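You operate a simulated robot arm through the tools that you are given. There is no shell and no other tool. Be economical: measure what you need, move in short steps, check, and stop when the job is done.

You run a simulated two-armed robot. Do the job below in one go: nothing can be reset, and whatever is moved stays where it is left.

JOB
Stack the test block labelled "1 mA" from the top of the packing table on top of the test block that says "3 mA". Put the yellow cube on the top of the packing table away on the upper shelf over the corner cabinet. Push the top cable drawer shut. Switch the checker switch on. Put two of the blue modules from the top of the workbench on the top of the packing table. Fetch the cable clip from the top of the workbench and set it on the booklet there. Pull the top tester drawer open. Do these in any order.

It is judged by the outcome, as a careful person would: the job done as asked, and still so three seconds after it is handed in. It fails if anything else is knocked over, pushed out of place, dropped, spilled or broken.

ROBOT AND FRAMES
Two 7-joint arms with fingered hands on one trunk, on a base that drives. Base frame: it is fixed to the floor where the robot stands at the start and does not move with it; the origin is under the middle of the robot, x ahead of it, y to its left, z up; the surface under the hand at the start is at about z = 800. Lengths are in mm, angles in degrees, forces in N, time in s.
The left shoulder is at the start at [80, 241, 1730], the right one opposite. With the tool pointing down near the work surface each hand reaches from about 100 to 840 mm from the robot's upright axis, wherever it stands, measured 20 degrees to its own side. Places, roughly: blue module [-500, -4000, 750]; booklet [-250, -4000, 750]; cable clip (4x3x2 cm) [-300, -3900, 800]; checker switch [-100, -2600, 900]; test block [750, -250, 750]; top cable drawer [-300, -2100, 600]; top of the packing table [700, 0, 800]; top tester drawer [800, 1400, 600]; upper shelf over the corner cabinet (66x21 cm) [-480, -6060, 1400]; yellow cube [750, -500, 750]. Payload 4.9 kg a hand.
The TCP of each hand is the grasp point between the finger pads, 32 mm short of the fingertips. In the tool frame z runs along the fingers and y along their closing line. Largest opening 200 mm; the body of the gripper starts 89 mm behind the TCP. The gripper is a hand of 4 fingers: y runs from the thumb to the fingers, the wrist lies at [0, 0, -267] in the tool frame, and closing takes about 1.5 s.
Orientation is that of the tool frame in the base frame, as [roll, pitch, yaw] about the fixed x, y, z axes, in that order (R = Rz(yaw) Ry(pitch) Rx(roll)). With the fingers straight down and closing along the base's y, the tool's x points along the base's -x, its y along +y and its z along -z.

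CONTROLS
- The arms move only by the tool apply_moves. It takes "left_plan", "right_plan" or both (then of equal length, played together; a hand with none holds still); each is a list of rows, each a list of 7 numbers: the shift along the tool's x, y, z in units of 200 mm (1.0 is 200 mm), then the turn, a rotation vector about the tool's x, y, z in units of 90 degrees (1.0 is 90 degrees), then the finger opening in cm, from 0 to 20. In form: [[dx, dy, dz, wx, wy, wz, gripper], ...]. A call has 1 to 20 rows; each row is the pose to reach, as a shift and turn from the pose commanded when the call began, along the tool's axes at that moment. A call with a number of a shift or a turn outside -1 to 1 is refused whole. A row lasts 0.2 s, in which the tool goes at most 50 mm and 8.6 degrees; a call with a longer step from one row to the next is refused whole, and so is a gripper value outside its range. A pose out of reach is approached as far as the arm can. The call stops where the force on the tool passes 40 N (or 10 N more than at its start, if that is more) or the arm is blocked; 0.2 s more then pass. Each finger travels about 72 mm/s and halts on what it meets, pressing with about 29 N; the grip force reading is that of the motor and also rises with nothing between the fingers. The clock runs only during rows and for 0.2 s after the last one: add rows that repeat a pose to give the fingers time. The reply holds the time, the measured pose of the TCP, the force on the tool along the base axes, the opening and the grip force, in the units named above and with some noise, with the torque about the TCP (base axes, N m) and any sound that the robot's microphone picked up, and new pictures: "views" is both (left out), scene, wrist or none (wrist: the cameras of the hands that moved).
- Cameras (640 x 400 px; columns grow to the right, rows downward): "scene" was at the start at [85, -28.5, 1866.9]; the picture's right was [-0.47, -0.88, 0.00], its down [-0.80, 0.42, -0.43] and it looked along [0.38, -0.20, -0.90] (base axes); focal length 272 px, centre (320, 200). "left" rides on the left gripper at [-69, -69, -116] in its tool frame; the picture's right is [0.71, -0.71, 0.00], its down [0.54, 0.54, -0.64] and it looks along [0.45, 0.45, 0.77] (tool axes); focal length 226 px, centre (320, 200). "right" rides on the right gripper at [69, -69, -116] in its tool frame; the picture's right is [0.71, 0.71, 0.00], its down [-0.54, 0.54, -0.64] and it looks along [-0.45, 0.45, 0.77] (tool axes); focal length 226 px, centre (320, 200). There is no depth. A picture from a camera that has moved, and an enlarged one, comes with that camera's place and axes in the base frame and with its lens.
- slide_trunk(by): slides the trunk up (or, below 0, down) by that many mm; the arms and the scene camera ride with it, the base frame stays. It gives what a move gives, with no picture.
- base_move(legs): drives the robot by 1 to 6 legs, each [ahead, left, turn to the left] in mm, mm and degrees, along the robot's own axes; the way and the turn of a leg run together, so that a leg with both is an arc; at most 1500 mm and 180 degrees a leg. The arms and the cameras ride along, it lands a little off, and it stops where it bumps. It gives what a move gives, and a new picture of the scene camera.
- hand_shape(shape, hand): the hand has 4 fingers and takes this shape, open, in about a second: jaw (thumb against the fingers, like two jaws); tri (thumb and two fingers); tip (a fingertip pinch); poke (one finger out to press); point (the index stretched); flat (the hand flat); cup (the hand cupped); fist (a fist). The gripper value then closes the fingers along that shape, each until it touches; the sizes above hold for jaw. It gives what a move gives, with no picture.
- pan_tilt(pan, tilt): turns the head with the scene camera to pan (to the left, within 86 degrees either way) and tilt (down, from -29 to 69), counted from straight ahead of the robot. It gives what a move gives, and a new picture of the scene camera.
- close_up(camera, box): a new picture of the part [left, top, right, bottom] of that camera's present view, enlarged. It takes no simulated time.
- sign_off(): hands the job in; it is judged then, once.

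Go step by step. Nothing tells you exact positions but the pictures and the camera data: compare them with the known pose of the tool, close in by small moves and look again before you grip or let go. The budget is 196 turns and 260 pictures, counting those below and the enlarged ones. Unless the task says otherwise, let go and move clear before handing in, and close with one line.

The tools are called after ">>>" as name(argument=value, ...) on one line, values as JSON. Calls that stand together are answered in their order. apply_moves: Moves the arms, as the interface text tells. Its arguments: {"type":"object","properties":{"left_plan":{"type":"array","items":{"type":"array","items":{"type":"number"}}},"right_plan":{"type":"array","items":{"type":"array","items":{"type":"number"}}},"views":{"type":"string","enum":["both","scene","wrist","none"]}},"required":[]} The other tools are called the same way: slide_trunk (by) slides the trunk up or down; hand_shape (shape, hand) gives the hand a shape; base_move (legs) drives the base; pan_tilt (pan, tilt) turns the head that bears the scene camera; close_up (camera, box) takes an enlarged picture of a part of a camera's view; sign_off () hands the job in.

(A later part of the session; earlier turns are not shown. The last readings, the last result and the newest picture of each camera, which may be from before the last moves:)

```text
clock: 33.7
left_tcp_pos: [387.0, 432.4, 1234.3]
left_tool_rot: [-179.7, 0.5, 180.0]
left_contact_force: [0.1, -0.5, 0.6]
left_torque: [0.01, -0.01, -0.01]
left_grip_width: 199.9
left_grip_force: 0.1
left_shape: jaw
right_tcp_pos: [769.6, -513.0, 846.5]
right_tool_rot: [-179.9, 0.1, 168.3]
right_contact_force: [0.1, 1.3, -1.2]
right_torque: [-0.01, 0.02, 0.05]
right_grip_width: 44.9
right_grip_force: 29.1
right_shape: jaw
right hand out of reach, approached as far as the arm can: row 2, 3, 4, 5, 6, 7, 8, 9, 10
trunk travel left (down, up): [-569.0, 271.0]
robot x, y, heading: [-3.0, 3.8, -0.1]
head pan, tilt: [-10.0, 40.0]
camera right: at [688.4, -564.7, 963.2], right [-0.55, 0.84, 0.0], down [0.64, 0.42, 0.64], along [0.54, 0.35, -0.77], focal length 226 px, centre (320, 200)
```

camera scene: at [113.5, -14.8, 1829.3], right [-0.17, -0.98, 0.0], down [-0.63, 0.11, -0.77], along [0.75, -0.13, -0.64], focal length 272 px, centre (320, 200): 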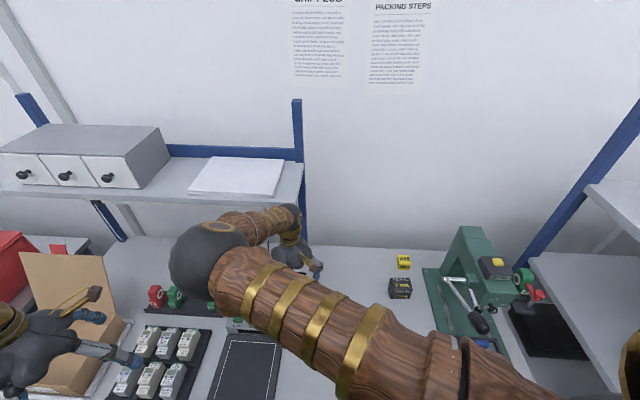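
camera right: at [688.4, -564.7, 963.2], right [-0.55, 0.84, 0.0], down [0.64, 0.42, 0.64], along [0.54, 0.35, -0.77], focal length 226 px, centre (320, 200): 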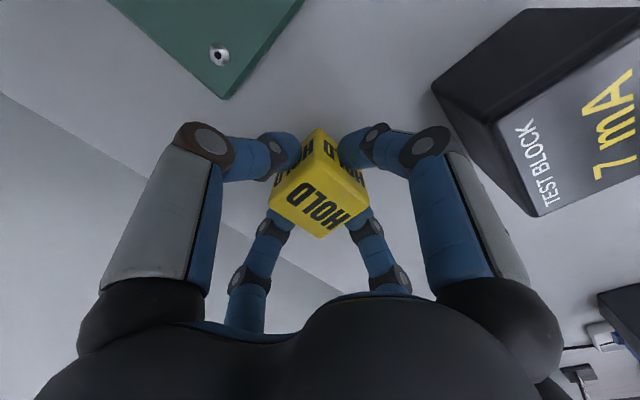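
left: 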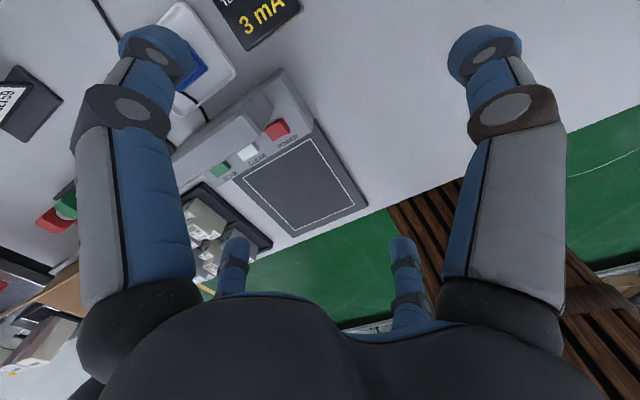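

Gripped (45 mm). Lifting straight up, then moving toward the centre clear of the press lever.

>>> apply_moves(right_plan=[[0.08, 0, -0.1, 0, 0, 0, 3], [0.08, 0, -0.3, 0, 0, 0, 3], [0.08, 0, -0.5, 0, 0, 0, 3], [0.08, 0, -0.7, 0, 0, 0, 3], [0.08, 0, -0.9, 0, 0, 0, 3], [0.08, 0.2, -1, 0, 0, 0, 3], [0.08, 0.42, -1, 0, 0, 0, 3], [0.08, 0.64, -1, 0, 0, 0, 3], [0.08, 0.86, -1, 0, 0, 0, 3], [0.08, 1, -1, 0, 0, 0, 3]], views="none")

>>> apply_moves(right_plan=[[0, 0, -0.2, 0, 0, 0, 3], [0, 0, -0.4, 0, 0, 0, 3], [0, 0, -0.6, 0, 0, 0, 3], [0.2, 0, -0.7, 0, 0, 0, 3], [0.4, 0, -0.8, 0, 0, 0, 3], [0.6, 0, -0.9, 0, 0, 0, 3], [0.8, 0, -1, 0, 0, 0, 3], [1, 0, -1, 0, 0, 0, 3]], views="none")

>>> pan_tilt(pan=-86, tilt=10)

```text
clock: 35.9
left_tcp_pos: [386.4, 434.9, 1233.7]
left_tool_rot: [-179.8, 0.4, 180.0]
left_contact_force: [0.9, 0.5, 1.6]
left_torque: [-0.05, 0.0, 0.0]
left_grip_width: 200.2
left_grip_force: 0.1
left_shape: jaw
right_tcp_pos: [794.6, -312.7, 1047.3]
right_tool_rot: [-179.7, 0.0, 168.3]
right_contact_force: [0.1, -0.1, -0.9]
right_torque: [0.01, -0.03, 0.03]
right_grip_width: 44.5
right_grip_force: 29.2
right_shape: jaw
trunk travel left (down, up): [-569.0, 271.0]
robot x, y, heading: [-1.2, 1.0, 0.1]
head pan, tilt: [-10.0, 40.0]
```

```text
clock: 37.7
left_tcp_pos: [383.6, 434.3, 1234.3]
left_tool_rot: [-179.7, 0.6, 180.0]
left_contact_force: [-0.8, 0.2, 0.5]
left_torque: [-0.02, -0.03, -0.01]
left_grip_width: 199.9
left_grip_force: 0.0
left_shape: jaw
right_tcp_pos: [595.7, -269.4, 1246.1]
right_tool_rot: [-179.8, 0.1, 168.4]
right_contact_force: [-1.1, -0.1, -0.7]
right_torque: [-0.02, -0.08, 0.01]
right_grip_width: 44.6
right_grip_force: 29.4
right_shape: jaw
trunk travel left (down, up): [-569.0, 271.0]
robot x, y, heading: [-3.2, -1.4, 0.0]
head pan, tilt: [-10.0, 40.0]
```

```text
clock: 39.2
left_tcp_pos: [386.6, 432.0, 1233.8]
left_tool_rot: [-179.7, 0.5, -180.0]
left_contact_force: [0.0, 0.0, 0.1]
left_torque: [0.01, -0.01, -0.01]
left_grip_width: 200.1
left_grip_force: 0.1
left_shape: jaw
right_tcp_pos: [599.0, -270.5, 1243.2]
right_tool_rot: [-179.9, 0.0, 168.4]
right_contact_force: [0.1, -0.5, 0.5]
right_torque: [-0.01, 0.03, 0.0]
right_grip_width: 44.5
right_grip_force: 29.1
right_shape: jaw
trunk travel left (down, up): [-569.0, 271.0]
robot x, y, heading: [-5.9, -0.2, 0.1]
head pan, tilt: [-85.9, 10.0]
camera scene: at [35.5, -91.9, 1877.1], right [-1.0, -0.07, 0.0], down [-0.01, 0.17, -0.98], along [0.07, -0.98, -0.17], focal length 272 px, centre (320, 200)
```

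scene: 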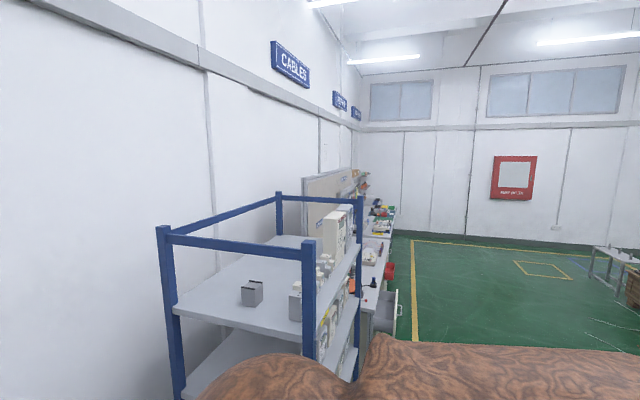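

I hold the cube. The benches line a wall running along roughly (-0.22,-0.98), so I'll back off, turn right 13° to face it squarely, and shift right to the cable drawer.

>>> base_move(legs=[[-550, 0, 0], [0, 0, -13], [0, -1400, 0]])

>>> pan_tilt(pan=-30, tilt=25)

```text
clock: 49.8
left_tcp_pos: [-391.8, -1019.1, 1234.8]
left_tool_rot: [-179.7, 0.6, 167.1]
left_contact_force: [-0.1, -0.3, -0.6]
left_torque: [-0.03, 0.0, 0.02]
left_grip_width: 200.2
left_grip_force: 0.0
left_shape: jaw
right_tcp_pos: [-342.7, -1752.3, 1245.6]
right_tool_rot: [-179.9, 0.1, 155.4]
right_contact_force: [0.1, -0.6, -1.4]
right_torque: [-0.03, -0.01, 0.03]
right_grip_width: 44.8
right_grip_force: 28.4
right_shape: jaw
trunk travel left (down, up): [-569.0, 271.0]
robot x, y, heading: [-863.3, -1352.9, -13.1]
head pan, tilt: [-85.9, 10.0]
camera scene: at [-851.5, -1452.1, 1877.2], right [-0.99, 0.15, 0.0], down [0.03, 0.17, -0.98], along [-0.15, -0.97, -0.17], focal length 272 px, centre (320, 200)
```

scene: 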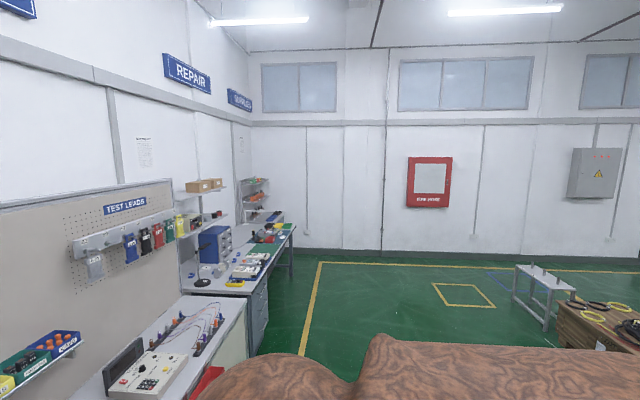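

```text
clock: 51.0
left_tcp_pos: [-392.6, -1019.3, 1235.5]
left_tool_rot: [-179.8, 0.7, 167.2]
left_contact_force: [-0.3, 0.7, 0.1]
left_torque: [0.0, -0.02, -0.01]
left_grip_width: 199.9
left_grip_force: 0.1
left_shape: jaw
right_tcp_pos: [-343.1, -1752.9, 1244.6]
right_tool_rot: [-179.8, 0.0, 155.5]
right_contact_force: [-0.5, 0.0, -0.6]
right_torque: [0.02, -0.03, -0.03]
right_grip_width: 44.6
right_grip_force: 29.0
right_shape: jaw
trunk travel left (down, up): [-569.0, 271.0]
robot x, y, heading: [-865.1, -1356.8, -13.0]
head pan, tilt: [-30.0, 25.0]
camera scene: at [-770.0, -1423.6, 1852.8], right [-0.68, -0.73, 0.0], down [-0.31, 0.29, -0.91], along [0.66, -0.62, -0.42], focal length 272 px, centre (320, 200)
```

scene: 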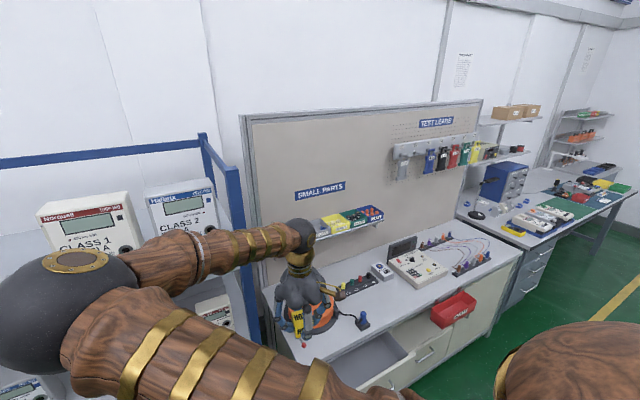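

I see the cable bench with the open drawer. I'll pull the right hand (with cube) back and up, then shift right and look.

>>> apply_moves(right_plan=[[0.2, -0.05, 0, 0, 0, 0, 3], [0.4, -0.1, 0, 0, 0, 0, 3], [0.6, -0.1, -0.05, 0, 0, 0, 3], [0.8, -0.1, -0.15, 0, 0, 0, 3], [0.95, -0.1, -0.3, 0, 0, 0, 3], [0.95, -0.1, -0.5, 0, 0, 0, 3]], views="none")

>>> base_move(legs=[[0, -480, 0]])

>>> pan_tilt(pan=0, tilt=50)

```text
clock: 52.4
left_tcp_pos: [-393.9, -1020.1, 1233.6]
left_tool_rot: [-179.8, 0.5, 167.1]
left_contact_force: [1.0, -0.2, 0.3]
left_torque: [0.01, 0.02, -0.01]
left_grip_width: 199.9
left_grip_force: 0.1
left_shape: jaw
right_tcp_pos: [-530.6, -1702.2, 1342.9]
right_tool_rot: [-179.0, -0.6, 153.8]
right_contact_force: [0.7, 1.0, -0.5]
right_torque: [-0.01, 0.0, 0.0]
right_grip_width: 44.4
right_grip_force: 28.9
right_shape: jaw
trunk travel left (down, up): [-569.0, 271.0]
robot x, y, heading: [-864.4, -1354.9, -12.9]
head pan, tilt: [-30.0, 25.0]
```

```text
clock: 55.3
left_tcp_pos: [-498.7, -1489.9, 1234.4]
left_tool_rot: [-179.7, 0.6, 166.9]
left_contact_force: [0.0, 0.5, -0.7]
left_torque: [-0.01, 0.03, 0.01]
left_grip_width: 200.1
left_grip_force: 0.0
left_shape: jaw
right_tcp_pos: [-639.2, -2170.6, 1343.2]
right_tool_rot: [-178.5, -0.2, 154.2]
right_contact_force: [-0.1, -0.5, -1.4]
right_torque: [-0.07, 0.02, -0.01]
right_grip_width: 44.3
right_grip_force: 28.8
right_shape: jaw
trunk travel left (down, up): [-569.0, 271.0]
robot x, y, heading: [-977.2, -1828.2, -13.0]
head pan, tilt: [-30.0, 25.0]
camera scene: at [-877.5, -1891.3, 1852.8], right [-0.68, -0.73, 0.0], down [-0.31, 0.29, -0.91], along [0.66, -0.62, -0.42], focal length 272 px, centre (320, 200)
```

scene: 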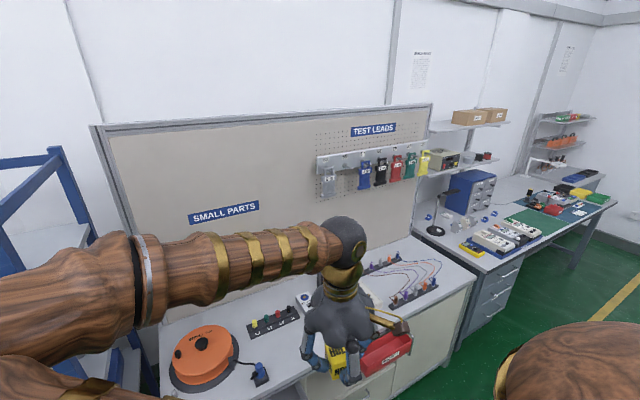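

```text
clock: 56.2
left_tcp_pos: [-498.5, -1492.9, 1235.1]
left_tool_rot: [-179.9, 0.5, 166.9]
left_contact_force: [0.2, -0.2, 0.0]
left_torque: [0.0, -0.03, -0.01]
left_grip_width: 199.9
left_grip_force: 0.0
left_shape: jaw
right_tcp_pos: [-639.9, -2175.0, 1343.1]
right_tool_rot: [-178.4, -0.2, 154.1]
right_contact_force: [0.1, 0.3, -0.6]
right_torque: [0.02, 0.02, 0.01]
right_grip_width: 44.7
right_grip_force: 29.7
right_shape: jaw
trunk travel left (down, up): [-569.0, 271.0]
robot x, y, heading: [-977.8, -1826.9, -13.0]
head pan, tilt: [0.0, 50.0]
camera scene: at [-870.8, -1849.5, 1815.3], right [-0.23, -0.97, 0.0], down [-0.75, 0.17, -0.64], along [0.63, -0.15, -0.77], focal length 272 px, centre (320, 200)
```

scene: 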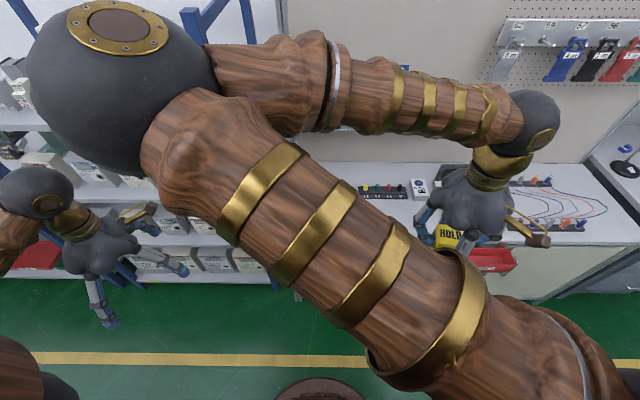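

The right arm blocks the view; I'll shift right a further 400 so the drawer lies on my left side, and look from there.

>>> base_move(legs=[[0, -450, 0]])

>>> pan_tilt(pan=35, tilt=50)

```text
clock: 58.9
left_tcp_pos: [-601.1, -1928.8, 1232.6]
left_tool_rot: [-179.7, 0.7, 167.1]
left_contact_force: [-0.1, 0.9, -1.1]
left_torque: [-0.01, 0.01, 0.0]
left_grip_width: 200.0
left_grip_force: 0.0
left_shape: jaw
right_tcp_pos: [-741.1, -2609.2, 1343.9]
right_tool_rot: [-178.3, -0.4, 154.1]
right_contact_force: [0.6, -0.1, -1.4]
right_torque: [0.02, -0.02, 0.01]
right_grip_width: 44.7
right_grip_force: 29.2
right_shape: jaw
trunk travel left (down, up): [-569.0, 271.0]
robot x, y, heading: [-1077.1, -2265.4, -12.9]
head pan, tilt: [0.0, 50.0]
camera scene: at [-971.1, -2283.7, 1815.2], right [-0.22, -0.97, 0.0], down [-0.75, 0.17, -0.64], along [0.63, -0.15, -0.77], focal length 272 px, centre (320, 200)
```

scene: 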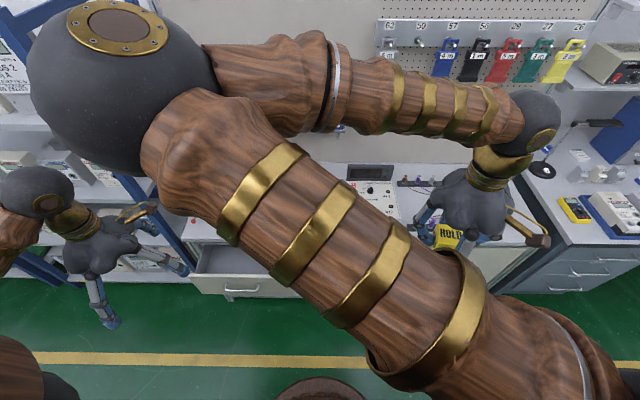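

```text
clock: 59.9
left_tcp_pos: [-600.7, -1927.9, 1235.1]
left_tool_rot: [-179.8, 0.7, 167.0]
left_contact_force: [0.1, 0.1, 0.6]
left_torque: [-0.01, 0.0, -0.02]
left_grip_width: 200.0
left_grip_force: 0.2
left_shape: jaw
right_tcp_pos: [-741.2, -2611.6, 1342.5]
right_tool_rot: [-178.2, -0.2, 154.1]
right_contact_force: [0.4, 0.4, -1.5]
right_torque: [0.02, 0.01, 0.04]
right_grip_width: 44.9
right_grip_force: 29.6
right_shape: jaw
trunk travel left (down, up): [-569.0, 271.0]
robot x, y, heading: [-1077.1, -2263.3, -12.9]
head pan, tilt: [35.0, 50.0]
camera scene: at [-975.5, -2240.7, 1815.3], right [0.37, -0.93, 0.0], down [-0.71, -0.29, -0.64], along [0.6, 0.24, -0.77], focal length 272 px, centre (320, 200)
```

scene: 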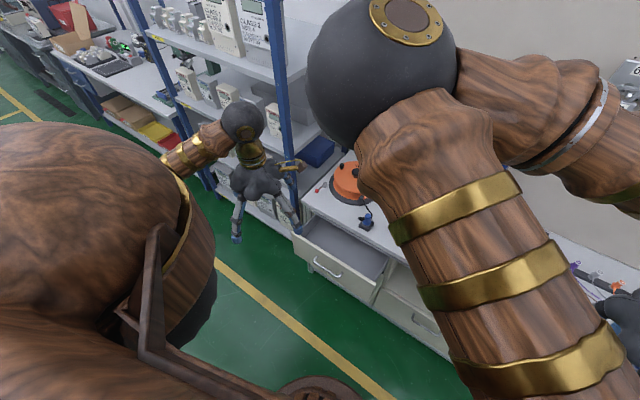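

The drawer front is at about (-405,-2075), z≈620, sticking out ~110 mm. I'll make the left hand a fist and lower the trunk 350 (both hands are clear of furniture).

>>> hand_shape(hand="left", shape="fist")

>>> slide_trunk(by=-350)

>>> pan_tilt(pan=35, tilt=45)

```text
clock: 60.8
left_tcp_pos: [-600.9, -1928.5, 1235.1]
left_tool_rot: [-179.9, 0.6, 167.0]
left_contact_force: [0.7, 0.3, -0.5]
left_torque: [-0.03, 0.02, 0.0]
left_grip_width: 0.0
left_grip_force: 0.0
left_shape: fist
right_tcp_pos: [-739.7, -2611.1, 1341.9]
right_tool_rot: [-178.3, -0.3, 154.3]
right_contact_force: [-1.1, 0.4, -0.2]
right_torque: [0.0, -0.04, 0.01]
right_grip_width: 44.8
right_grip_force: 28.8
right_shape: jaw
trunk travel left (down, up): [-569.0, 271.0]
robot x, y, heading: [-1077.0, -2260.1, -13.0]
head pan, tilt: [35.0, 50.0]
```

```text
clock: 64.3
left_tcp_pos: [-600.7, -1928.8, 885.6]
left_tool_rot: [-179.8, 0.6, 167.0]
left_contact_force: [-0.2, 0.2, 0.2]
left_torque: [0.02, -0.01, -0.04]
left_grip_width: 0.1
left_grip_force: 0.1
left_shape: fist
right_tcp_pos: [-741.8, -2611.4, 991.5]
right_tool_rot: [-178.2, -0.3, 154.3]
right_contact_force: [-0.5, 0.1, -0.5]
right_torque: [0.03, 0.0, 0.01]
right_grip_width: 44.6
right_grip_force: 29.9
right_shape: jaw
trunk travel left (down, up): [-219.0, 621.0]
robot x, y, heading: [-1075.1, -2259.6, -13.1]
head pan, tilt: [35.0, 50.0]
```

```text
clock: 64.9
left_tcp_pos: [-599.8, -1929.2, 884.2]
left_tool_rot: [-179.8, 0.5, 167.0]
left_contact_force: [0.1, -0.4, 0.2]
left_torque: [0.03, -0.01, -0.01]
left_grip_width: 0.1
left_grip_force: 0.1
left_shape: fist
right_tcp_pos: [-740.1, -2611.2, 992.8]
right_tool_rot: [-178.3, -0.2, 154.2]
right_contact_force: [-0.2, -0.1, -0.3]
right_torque: [0.01, 0.04, 0.01]
right_grip_width: 44.6
right_grip_force: 28.9
right_shape: jaw
trunk travel left (down, up): [-219.0, 621.0]
robot x, y, heading: [-1076.5, -2261.9, -12.8]
head pan, tilt: [35.0, 45.0]
camera scene: at [-971.5, -2238.5, 1472.2], right [0.38, -0.93, 0.0], down [-0.66, -0.27, -0.71], along [0.66, 0.27, -0.71], focal length 272 px, centre (320, 200)
```

scene: 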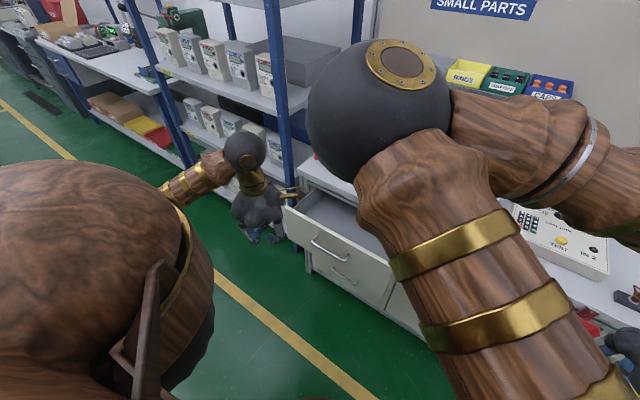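

>>> close_up(camera="scene", box=[240, 160, 440, 340])

```text
2.22 times, centred on (340, 250) of scene
camera zoom: at [-971.5, -2238.5, 1472.2], right [0.38, -0.93, 0.0], down [-0.66, -0.27, -0.71], along [0.66, 0.27, -0.71], focal length 604 px, centre (276, 89)
```

zoom: 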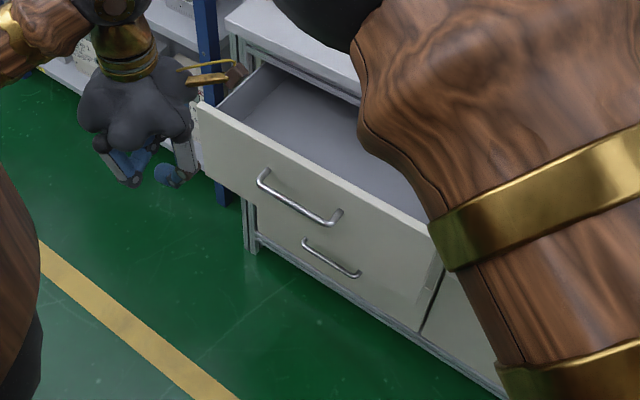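

Now lower the left fist to handle height in front of the drawer.

>>> apply_moves(left_plan=[[0, -0.1, 0.2, 0, 0, 0, 0], [0, -0.2, 0.4, 0, 0, 0, 0], [0, -0.3, 0.6, 0, 0, 0, 0], [0, -0.38, 0.8, 0, 0, 0, 0], [0, -0.38, 1, 0, 0, 0, 0]], views="none")

>>> apply_moves(left_plan=[[0, 0, 0.2, 0, 0, 0, 0], [0, 0, 0.36, 0, 0, 0, 0], [-0.2, 0, 0.36, 0, 0, 0, 0], [-0.4, 0, 0.36, 0, 0, 0, 0], [-0.5, 0, 0.36, 0, 0, 0, 0]], views="scene")

```text
clock: 66.1
left_tcp_pos: [-615.9, -2001.7, 683.2]
left_tool_rot: [-179.7, 0.6, 167.0]
left_contact_force: [-0.4, 0.0, -0.2]
left_torque: [-0.03, 0.0, 0.0]
left_grip_width: 0.0
left_grip_force: 0.0
left_shape: fist
right_tcp_pos: [-740.2, -2610.4, 991.6]
right_tool_rot: [-178.3, -0.3, 154.2]
right_contact_force: [-0.2, -0.6, -0.6]
right_torque: [-0.01, 0.0, -0.02]
right_grip_width: 44.8
right_grip_force: 29.6
right_shape: jaw
trunk travel left (down, up): [-219.0, 621.0]
robot x, y, heading: [-1077.6, -2261.2, -13.1]
head pan, tilt: [35.0, 45.0]
```

```text
clock: 67.3
left_tcp_pos: [-518.6, -2025.1, 613.2]
left_tool_rot: [-179.7, 0.4, 166.9]
left_contact_force: [0.4, 0.0, 0.0]
left_torque: [-0.02, 0.01, 0.03]
left_grip_width: 0.0
left_grip_force: 0.1
left_shape: fist
right_tcp_pos: [-740.1, -2610.4, 993.0]
right_tool_rot: [-178.3, -0.3, 154.2]
right_contact_force: [0.1, 0.4, -1.3]
right_torque: [0.02, 0.01, 0.0]
right_grip_width: 44.7
right_grip_force: 29.3
right_shape: jaw
trunk travel left (down, up): [-219.0, 621.0]
robot x, y, heading: [-1075.1, -2263.5, -13.1]
head pan, tilt: [35.0, 45.0]
camera scene: at [-971.4, -2238.7, 1472.2], right [0.38, -0.93, 0.0], down [-0.66, -0.27, -0.71], along [0.66, 0.27, -0.71], focal length 272 px, centre (320, 200)
```

scene: 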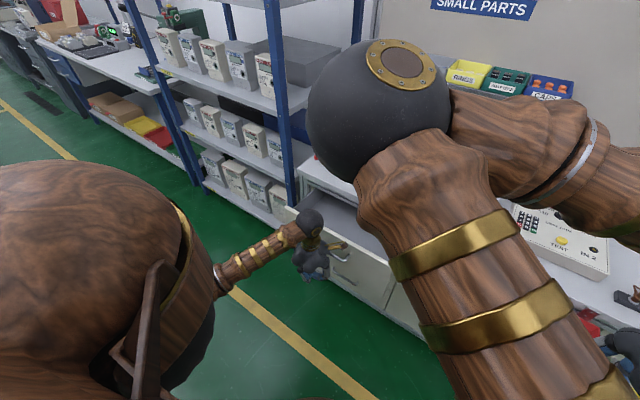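

Fist is in front of the handle. Pushing forward in steps.

>>> apply_moves(left_plan=[[-0.15, 0, 0, 0, 0, 0, 0], [-0.3, 0, 0, 0, 0, 0, 0], [-0.45, 0, 0, 0, 0, 0, 0], [-0.6, 0, 0, 0, 0, 0, 0], [-0.75, 0, 0, 0, 0, 0, 0]], views="scene")

```text
clock: 68.5
left_tcp_pos: [-373.1, -2061.2, 613.2]
left_tool_rot: [-179.8, 0.5, 167.1]
left_contact_force: [0.7, 0.7, 0.2]
left_torque: [0.01, 0.0, -0.02]
left_grip_width: 0.0
left_grip_force: 0.0
left_shape: fist
right_tcp_pos: [-740.6, -2610.8, 991.7]
right_tool_rot: [-178.3, -0.3, 154.2]
right_contact_force: [0.1, 0.5, -0.9]
right_torque: [-0.01, 0.02, 0.02]
right_grip_width: 44.6
right_grip_force: 29.4
right_shape: jaw
trunk travel left (down, up): [-219.0, 621.0]
robot x, y, heading: [-1074.9, -2261.8, -12.7]
head pan, tilt: [35.0, 45.0]
camera scene: at [-970.5, -2239.0, 1472.1], right [0.38, -0.93, 0.0], down [-0.66, -0.27, -0.71], along [0.65, 0.27, -0.71], focal length 272 px, centre (320, 200)
```

scene: 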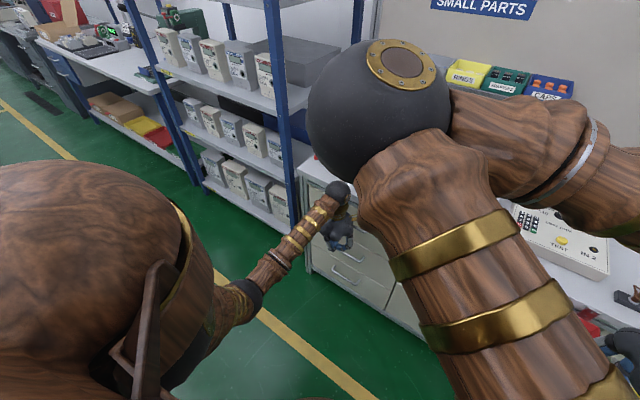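

The drawer is moving in. Push on until it seats.

>>> apply_moves(left_plan=[[-0.1, 0, 0, 0, 0, 0, 0], [-0.2, 0, 0, 0, 0, 0, 0], [-0.3, 0, 0, 0, 0, 0, 0], [-0.4, 0, 0, 0, 0, 0, 0], [-0.5, 0, 0, 0, 0, 0, 0]], views="none")

>>> close_up(camera="scene", box=[240, 140, 440, 320])

```text
clock: 68.9
left_tcp_pos: [-364.5, -2062.2, 614.5]
left_tool_rot: [-179.7, -0.2, 167.0]
left_contact_force: [-18.2, 2.5, 10.9]
left_torque: [-0.35, -1.53, -0.18]
left_grip_width: 0.2
left_grip_force: 0.0
left_shape: fist
right_tcp_pos: [-740.8, -2611.3, 991.4]
right_tool_rot: [-178.2, -0.3, 154.2]
right_contact_force: [0.8, -0.4, -1.0]
right_torque: [-0.01, 0.03, 0.01]
right_grip_width: 44.9
right_grip_force: 28.7
right_shape: jaw
trunk travel left (down, up): [-219.0, 621.0]
robot x, y, heading: [-1073.6, -2262.3, -13.1]
head pan, tilt: [35.0, 45.0]
stopped in row 1 (left hand): the force on the tool passed its limit at 72 N (the readings are from after the stop); the commanded pose is now the measured one
```

```text
2.22 times, centred on (340, 230) of scene
camera zoom: at [-972.8, -2238.7, 1472.3], right [0.38, -0.93, 0.0], down [-0.65, -0.27, -0.71], along [0.66, 0.27, -0.71], focal length 604 px, centre (276, 133)
```

zoom: 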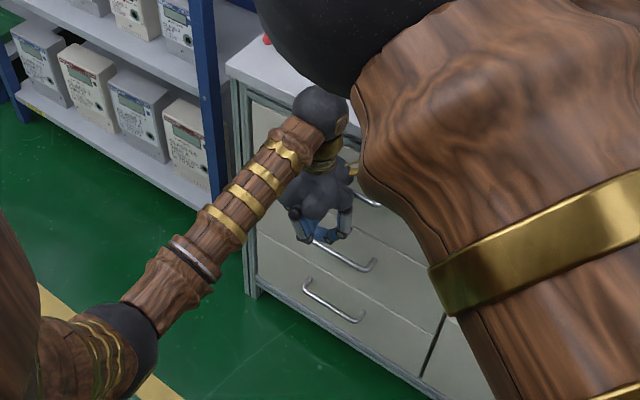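

It stopped against something solid. Back off to see whether the drawer is flush.

>>> apply_moves(left_plan=[[0.2, 0, 0, 0, 0, 0, 0], [0.4, 0.05, 0, 0, 0, 0, 0], [0.6, 0.1, 0, 0, 0, 0, 0], [0.8, 0.25, 0, 0, 0, 0, 0], [0.95, 0.4, 0, 0, 0, 0, 0], [0.95, 0.6, 0, 0, 0, 0, 0]], views="none")

>>> close_up(camera="scene", box=[240, 140, 440, 320])

```text
clock: 70.3
left_tcp_pos: [-523.8, -1901.0, 612.8]
left_tool_rot: [-179.6, -0.1, 167.0]
left_contact_force: [0.3, -0.6, -0.4]
left_torque: [0.0, 0.01, -0.01]
left_grip_width: 0.2
left_grip_force: 0.0
left_shape: fist
right_tcp_pos: [-740.1, -2609.4, 991.8]
right_tool_rot: [-178.2, -0.3, 154.3]
right_contact_force: [0.4, -0.2, -0.6]
right_torque: [-0.01, 0.03, 0.01]
right_grip_width: 44.5
right_grip_force: 28.9
right_shape: jaw
trunk travel left (down, up): [-219.0, 621.0]
robot x, y, heading: [-1078.7, -2262.8, -13.1]
head pan, tilt: [35.0, 45.0]
```

```text
2.22 times, centred on (340, 230) of scene
camera zoom: at [-970.5, -2237.3, 1472.0], right [0.38, -0.93, 0.0], down [-0.66, -0.27, -0.71], along [0.65, 0.27, -0.71], focal length 604 px, centre (276, 133)
```

zoom: 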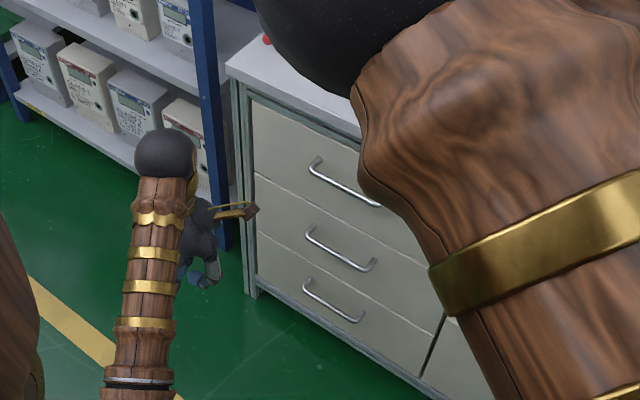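

The drawer is flush shut. Next the checker switch: raise the trunk, lift the left hand, shift right and look at the tester.

>>> slide_trunk(by=350)

>>> apply_moves(left_plan=[[0, 0, -0.2, 0, 0, 0, 0], [0, 0, -0.4, 0, 0, 0, 0], [0, 0, -0.6, 0, 0, 0, 0], [0, 0, -0.8, 0, 0, 0, 0], [0, 0, -1, 0, 0, 0, 0]], views="none")

>>> base_move(legs=[[0, -450, 0]])

>>> pan_tilt(pan=30, tilt=40)

```text
clock: 73.7
left_tcp_pos: [-523.0, -1901.3, 964.7]
left_tool_rot: [-179.7, -0.1, 167.0]
left_contact_force: [0.0, 0.4, -0.7]
left_torque: [-0.02, 0.0, 0.01]
left_grip_width: 0.0
left_grip_force: 0.1
left_shape: fist
right_tcp_pos: [-740.4, -2610.6, 1342.2]
right_tool_rot: [-178.4, -0.4, 154.2]
right_contact_force: [0.0, -0.5, -0.7]
right_torque: [-0.04, 0.03, -0.01]
right_grip_width: 44.7
right_grip_force: 29.4
right_shape: jaw
trunk travel left (down, up): [-569.0, 271.0]
robot x, y, heading: [-1074.7, -2258.7, -13.0]
head pan, tilt: [35.0, 45.0]
```

```text
clock: 74.9
left_tcp_pos: [-522.7, -1901.2, 974.4]
left_tool_rot: [-179.7, -0.1, 167.0]
left_contact_force: [-0.4, -0.3, -0.5]
left_torque: [0.0, 0.0, 0.0]
left_grip_width: 0.0
left_grip_force: 0.1
left_shape: fist
left hand out of reach, approached as far as the arm can: row 1, 2, 3, 4, 5
right_tcp_pos: [-740.1, -2609.6, 1341.5]
right_tool_rot: [-178.4, -0.3, 154.2]
right_contact_force: [-0.6, 0.3, -0.8]
right_torque: [-0.01, 0.01, 0.01]
right_grip_width: 44.7
right_grip_force: 28.9
right_shape: jaw
trunk travel left (down, up): [-569.0, 271.0]
robot x, y, heading: [-1070.4, -2260.4, -12.7]
head pan, tilt: [35.0, 45.0]
```

```text
clock: 77.6
left_tcp_pos: [-621.2, -2327.2, 973.1]
left_tool_rot: [-179.6, -0.1, 167.3]
left_contact_force: [-0.3, -0.6, 0.2]
left_torque: [-0.01, 0.01, 0.03]
left_grip_width: 0.0
left_grip_force: 0.0
left_shape: fist
right_tcp_pos: [-835.9, -3038.0, 1341.8]
right_tool_rot: [-178.2, -0.2, 154.5]
right_contact_force: [0.4, 0.0, 0.1]
right_torque: [-0.01, 0.02, 0.02]
right_grip_width: 44.4
right_grip_force: 28.7
right_shape: jaw
trunk travel left (down, up): [-569.0, 271.0]
robot x, y, heading: [-1173.6, -2689.7, -12.7]
head pan, tilt: [35.0, 45.0]
camera scene: at [-1068.9, -2665.9, 1822.1], right [0.38, -0.93, 0.0], down [-0.65, -0.27, -0.71], along [0.65, 0.27, -0.71], focal length 272 px, centre (320, 200)
```

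scene: 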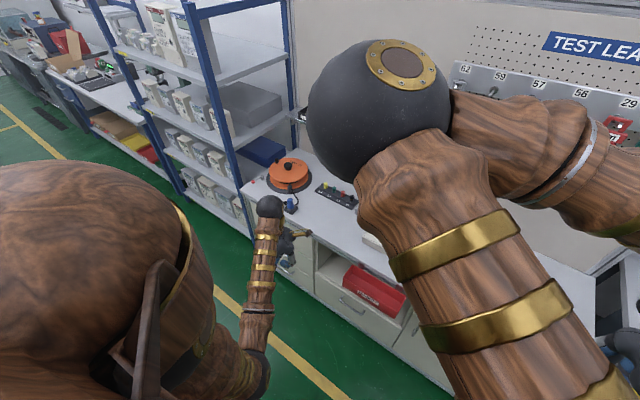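

```text
clock: 78.3
left_tcp_pos: [-622.5, -2327.3, 974.6]
left_tool_rot: [-179.7, -0.1, 167.2]
left_contact_force: [-0.2, -0.3, 1.0]
left_torque: [-0.01, 0.0, 0.0]
left_grip_width: 0.3
left_grip_force: 0.1
left_shape: fist
right_tcp_pos: [-836.6, -3039.9, 1341.1]
right_tool_rot: [-178.2, -0.3, 154.4]
right_contact_force: [-0.3, -0.9, -1.4]
right_torque: [-0.04, -0.02, 0.01]
right_grip_width: 44.6
right_grip_force: 29.0
right_shape: jaw
trunk travel left (down, up): [-569.0, 271.0]
robot x, y, heading: [-1173.8, -2690.9, -13.0]
head pan, tilt: [30.0, 40.0]
camera scene: at [-1063.3, -2672.9, 1829.4], right [0.3, -0.95, 0.0], down [-0.61, -0.19, -0.77], along [0.73, 0.23, -0.64], focal length 272 px, centre (320, 200)
```

scene: 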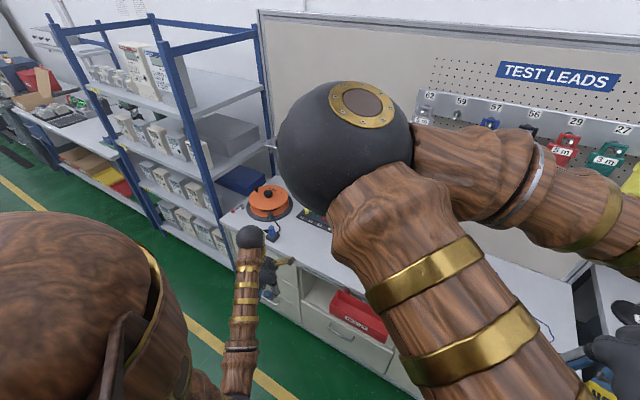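

The right arm's elbow keeps covering the view. I'll swing the right hand well out to the right side to open the view.

>>> apply_moves(right_plan=[[0, -0.2, 0, 0, 0, 0, 3], [0, -0.4, 0, 0, 0, 0, 3], [0, -0.6, 0.1, 0, 0, 0, 3], [0.05, -0.8, 0.2, 0, 0, 0, 3], [0.05, -1, 0.3, 0, 0, 0, 3]], views="none")

>>> apply_moves(right_plan=[[0, -0.2, 0.1, 0, 0, 0, 3], [0, -0.4, 0.2, 0, 0, 0, 3], [0, -0.6, 0.3, 0, 0, 0, 3], [0.05, -0.75, 0.4, 0, 0, 0, 3], [0.05, -0.75, 0.5, 0, 0, 0, 3]], views="scene")

```text
clock: 79.5
left_tcp_pos: [-622.9, -2331.3, 975.6]
left_tool_rot: [-179.9, -0.2, 167.2]
left_contact_force: [-0.5, -0.4, 0.5]
left_torque: [0.01, 0.02, 0.01]
left_grip_width: 0.2
left_grip_force: 0.1
left_shape: fist
right_tcp_pos: [-935.7, -3219.9, 1285.7]
right_tool_rot: [-178.3, -0.4, 154.6]
right_contact_force: [0.4, -0.5, -0.2]
right_torque: [0.09, -0.01, 0.02]
right_grip_width: 44.4
right_grip_force: 29.0
right_shape: jaw
trunk travel left (down, up): [-569.0, 271.0]
robot x, y, heading: [-1172.9, -2693.0, -12.9]
head pan, tilt: [30.0, 40.0]
```

```text
clock: 80.7
left_tcp_pos: [-622.0, -2329.6, 974.1]
left_tool_rot: [-179.7, -0.2, 167.2]
left_contact_force: [-0.6, -0.9, -0.3]
left_torque: [0.0, 0.02, -0.02]
left_grip_width: 0.2
left_grip_force: 0.1
left_shape: fist
right_tcp_pos: [-1010.6, -3352.9, 1192.5]
right_tool_rot: [-178.4, -0.3, 154.4]
right_contact_force: [-0.1, -0.9, -0.6]
right_torque: [0.0, 0.05, 0.03]
right_grip_width: 44.6
right_grip_force: 29.2
right_shape: jaw
trunk travel left (down, up): [-569.0, 271.0]
robot x, y, heading: [-1171.5, -2694.2, -12.6]
head pan, tilt: [30.0, 40.0]
camera scene: at [-1062.8, -2675.4, 1829.4], right [0.3, -0.95, 0.0], down [-0.61, -0.19, -0.77], along [0.73, 0.23, -0.64], focal length 272 px, centre (320, 200)
```

scene: 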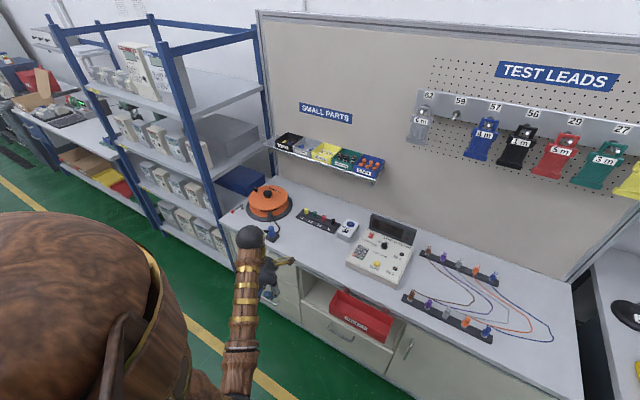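

Great, an unobstructed view. Zooming on the checker.

>>> close_up(camera="scene", box=[310, 195, 430, 295])

```text
4.00 times, centred on (370, 245) of scene
camera zoom: at [-1062.8, -2675.4, 1829.4], right [0.3, -0.95, 0.0], down [-0.61, -0.19, -0.77], along [0.73, 0.23, -0.64], focal length 1087 px, centre (120, 20)
```

zoom: 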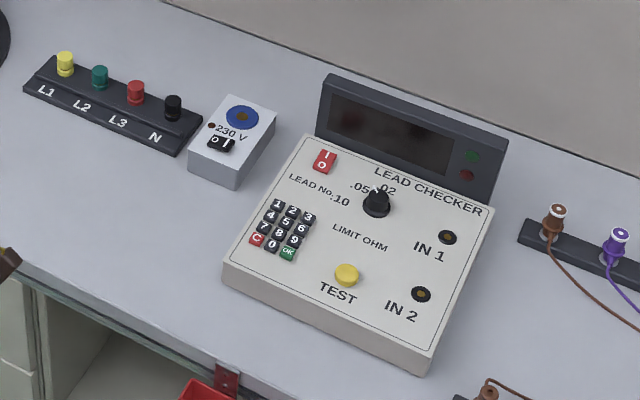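

The red rocker "I/O" on the lead checker is the switch, at about (-135,-2640). I'll raise the left hand, shape it to poke, then drive 300 mm ahead.

>>> apply_moves(left_plan=[[0, 0, -0.2, 0, 0, 0, 0], [0, -0.1, -0.4, 0, 0, 0, 0], [0, -0.2, -0.6, 0, 0, 0, 0], [0, -0.3, -0.8, 0, 0, 0, 0], [0, -0.4, -1, 0, 0, 0, 0]], views="none")

>>> hand_shape(hand="left", shape="poke")

>>> base_move(legs=[[300, 0, 0]])

>>> close_up(camera="left", box=[0, 0, 640, 400])

```text
clock: 81.9
left_tcp_pos: [-621.5, -2342.3, 978.4]
left_tool_rot: [180.0, 0.4, 167.2]
left_contact_force: [0.5, -0.6, 0.4]
left_torque: [0.02, -0.01, 0.01]
left_grip_width: 0.1
left_grip_force: 0.0
left_shape: fist
left hand out of reach, approached as far as the arm can: row 1, 2, 3, 4, 5
right_tcp_pos: [-1011.3, -3352.9, 1192.4]
right_tool_rot: [-178.4, -0.3, 154.3]
right_contact_force: [-0.6, -0.9, -0.8]
right_torque: [0.03, -0.02, -0.01]
right_grip_width: 44.4
right_grip_force: 28.9
right_shape: jaw
trunk travel left (down, up): [-569.0, 271.0]
robot x, y, heading: [-1174.4, -2691.3, -12.8]
head pan, tilt: [30.0, 40.0]
```

```text
clock: 82.8
left_tcp_pos: [-622.2, -2340.4, 976.9]
left_tool_rot: [180.0, 0.3, 167.2]
left_contact_force: [0.2, 1.0, 0.4]
left_torque: [0.01, -0.02, -0.01]
left_grip_width: 0.1
left_grip_force: 0.1
left_shape: poke
right_tcp_pos: [-1010.3, -3352.0, 1192.0]
right_tool_rot: [-178.3, -0.3, 154.4]
right_contact_force: [-0.6, 0.3, -0.6]
right_torque: [0.02, 0.0, -0.02]
right_grip_width: 44.5
right_grip_force: 29.4
right_shape: jaw
trunk travel left (down, up): [-569.0, 271.0]
robot x, y, heading: [-1171.0, -2692.1, -12.7]
head pan, tilt: [30.0, 40.0]
```

```text
clock: 84.8
left_tcp_pos: [-326.3, -2406.7, 978.5]
left_tool_rot: [179.9, 0.4, 167.2]
left_contact_force: [-0.4, -0.3, 0.4]
left_torque: [-0.03, 0.0, 0.0]
left_grip_width: 0.0
left_grip_force: 0.1
left_shape: poke
right_tcp_pos: [-714.9, -3418.8, 1193.6]
right_tool_rot: [-178.2, -0.2, 154.4]
right_contact_force: [-0.2, 0.1, -0.2]
right_torque: [0.01, -0.02, 0.0]
right_grip_width: 44.5
right_grip_force: 29.0
right_shape: jaw
trunk travel left (down, up): [-569.0, 271.0]
robot x, y, heading: [-874.6, -2761.9, -12.8]
head pan, tilt: [30.0, 40.0]
camera scene: at [-768.2, -2740.5, 1829.7], right [0.3, -0.95, 0.0], down [-0.61, -0.19, -0.77], along [0.73, 0.23, -0.64], focal length 272 px, centre (320, 200)
```

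scene: 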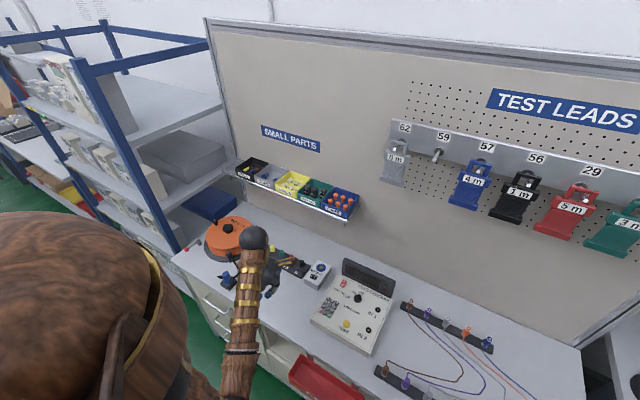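

```text
1.00 times, centred on (320, 200) of left (not enlarged: the box is as wide or as high as the picture)
camera zoom: at [-274.4, -2488.8, 1094.7], right [-0.85, -0.53, 0.0], down [-0.41, 0.65, 0.64], along [-0.34, 0.54, -0.77], focal length 226 px, centre (320, 200)
```

zoom: 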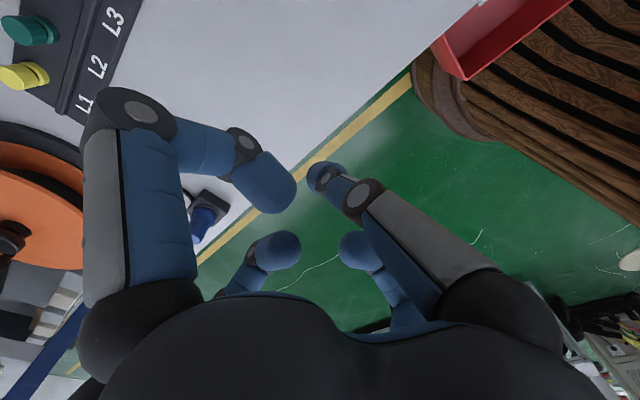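

Left hand refuses to rise; I'll try forward/left then up to get past that configuration.

>>> apply_moves(left_plan=[[-0.2, 0, 0, 0, 0, 0, 0], [-0.4, 0, 0, 0, 0, 0, 0], [-0.4, 0, -0.2, 0, 0, 0, 0], [-0.4, 0, -0.4, 0, 0, 0, 0], [-0.4, 0, -0.6, 0, 0, 0, 0]], views="scene")

```text
clock: 86.0
left_tcp_pos: [-247.1, -2423.3, 1096.9]
left_tool_rot: [-179.9, 0.5, 167.4]
left_contact_force: [-0.5, -0.3, -0.8]
left_torque: [0.03, -0.07, 0.04]
left_grip_width: 0.1
left_grip_force: 0.1
left_shape: poke
right_tcp_pos: [-714.8, -3416.5, 1194.3]
right_tool_rot: [-178.1, -0.3, 154.5]
right_contact_force: [-0.2, 0.5, -0.4]
right_torque: [-0.07, -0.09, -0.01]
right_grip_width: 44.4
right_grip_force: 28.9
right_shape: jaw
trunk travel left (down, up): [-569.0, 271.0]
robot x, y, heading: [-874.8, -2758.0, -12.7]
head pan, tilt: [30.0, 40.0]
camera scene: at [-767.9, -2737.1, 1829.3], right [0.3, -0.95, 0.0], down [-0.61, -0.19, -0.77], along [0.73, 0.23, -0.64], focal length 272 px, centre (320, 200)
```

scene: 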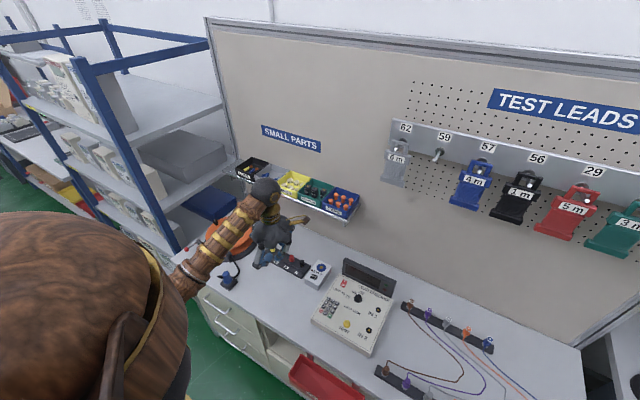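

>>> close_up(camera="scene", box=[290, 250, 410, 370])

>>> close_up(camera="left", box=[0, 0, 640, 400])

```text
3.33 times, centred on (350, 310) of scene
camera zoom: at [-767.9, -2737.1, 1829.3], right [0.3, -0.95, 0.0], down [-0.61, -0.19, -0.77], along [0.73, 0.23, -0.64], focal length 906 px, centre (220, -167)
```

zoom: 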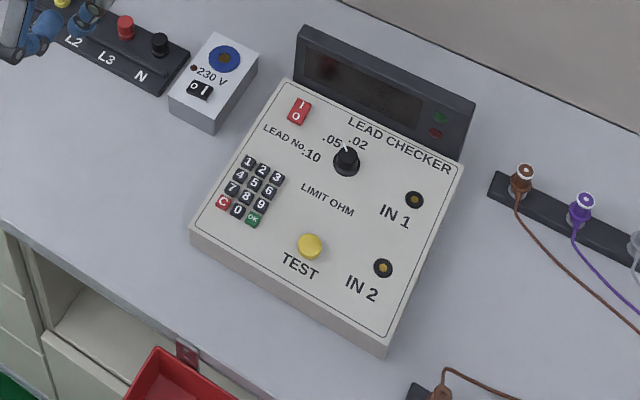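

```text
1.00 times, centred on (320, 200) of left (not enlarged: the box is as wide or as high as the picture)
camera zoom: at [-195.9, -2503.5, 1213.0], right [-0.84, -0.54, 0.0], down [-0.41, 0.65, 0.64], along [-0.34, 0.54, -0.77], focal length 226 px, centre (320, 200)
```

zoom: 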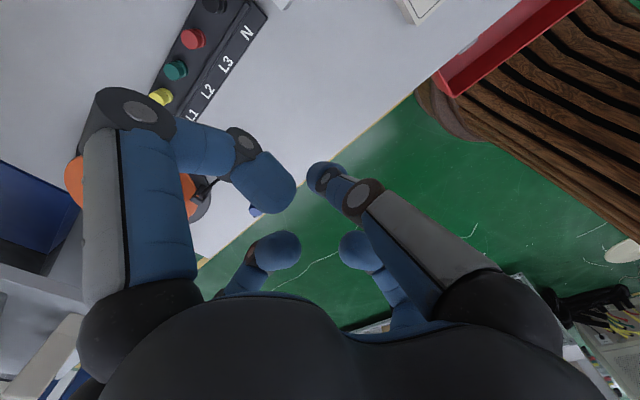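

Switch triangulates to (-149,-2640,874), the "I" half toward the back at about (-140,-2642). The poking fingertip is roughly at the TCP. I'll move over it and stop ~100 mm above to check.

>>> apply_moves(left_plan=[[-0.14, -0.18, 0, 0, 0, 0, 0], [-0.28, -0.36, 0, 0, 0, 0, 0], [-0.43, -0.54, 0, 0, 0, 0, 0], [-0.57, -0.72, 0, 0, 0, 0, 0], [-0.71, -0.89, 0, 0, 0, 0, 0], [-0.71, -0.89, 0.2, 0, 0, 0, 0], [-0.71, -0.89, 0.4, 0, 0, 0, 0], [-0.71, -0.89, 0.55, 0, 0, 0, 0]], views="both")

```text
clock: 87.8
left_tcp_pos: [-146.4, -2630.7, 987.8]
left_tool_rot: [-179.9, 0.2, 167.3]
left_contact_force: [0.5, 0.4, -0.2]
left_torque: [0.03, -0.01, 0.03]
left_grip_width: 0.0
left_grip_force: 0.0
left_shape: poke
right_tcp_pos: [-711.8, -3419.7, 1192.6]
right_tool_rot: [-178.4, -0.4, 154.5]
right_contact_force: [-0.5, 0.8, -1.4]
right_torque: [0.02, -0.03, -0.01]
right_grip_width: 44.7
right_grip_force: 28.8
right_shape: jaw
trunk travel left (down, up): [-569.0, 271.0]
robot x, y, heading: [-874.9, -2764.3, -12.6]
head pan, tilt: [30.0, 40.0]
camera scene: at [-764.2, -2742.5, 1829.4], right [0.3, -0.95, 0.0], down [-0.61, -0.19, -0.77], along [0.73, 0.23, -0.64], focal length 272 px, centre (320, 200)
camera left: at [-95.2, -2713.0, 1104.7], right [-0.85, -0.53, 0.0], down [-0.41, 0.65, 0.64], along [-0.34, 0.54, -0.77], focal length 226 px, centre (320, 200)
```

scene: 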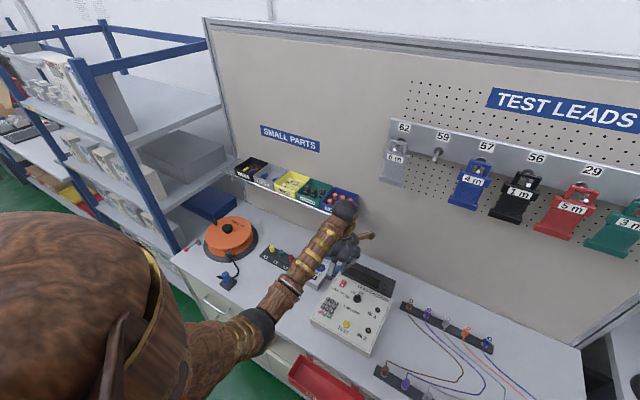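
left: 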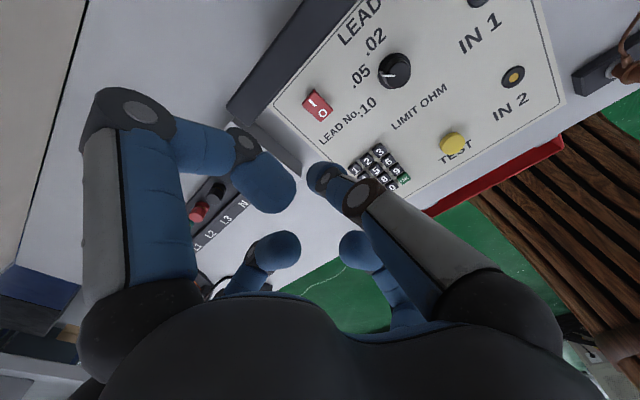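

>>> close_up(camera="left", box=[240, 60, 420, 240])

```text
2.22 times, centred on (330, 150) of left
camera zoom: at [-95.2, -2713.0, 1104.7], right [-0.85, -0.53, 0.0], down [-0.41, 0.65, 0.64], along [-0.34, 0.54, -0.77], focal length 502 px, centre (298, 311)
```

zoom: 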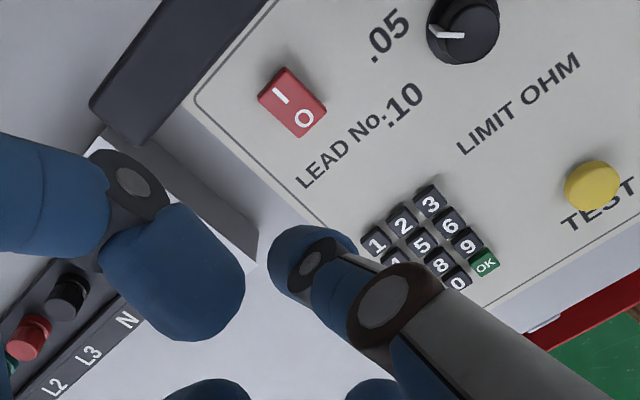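

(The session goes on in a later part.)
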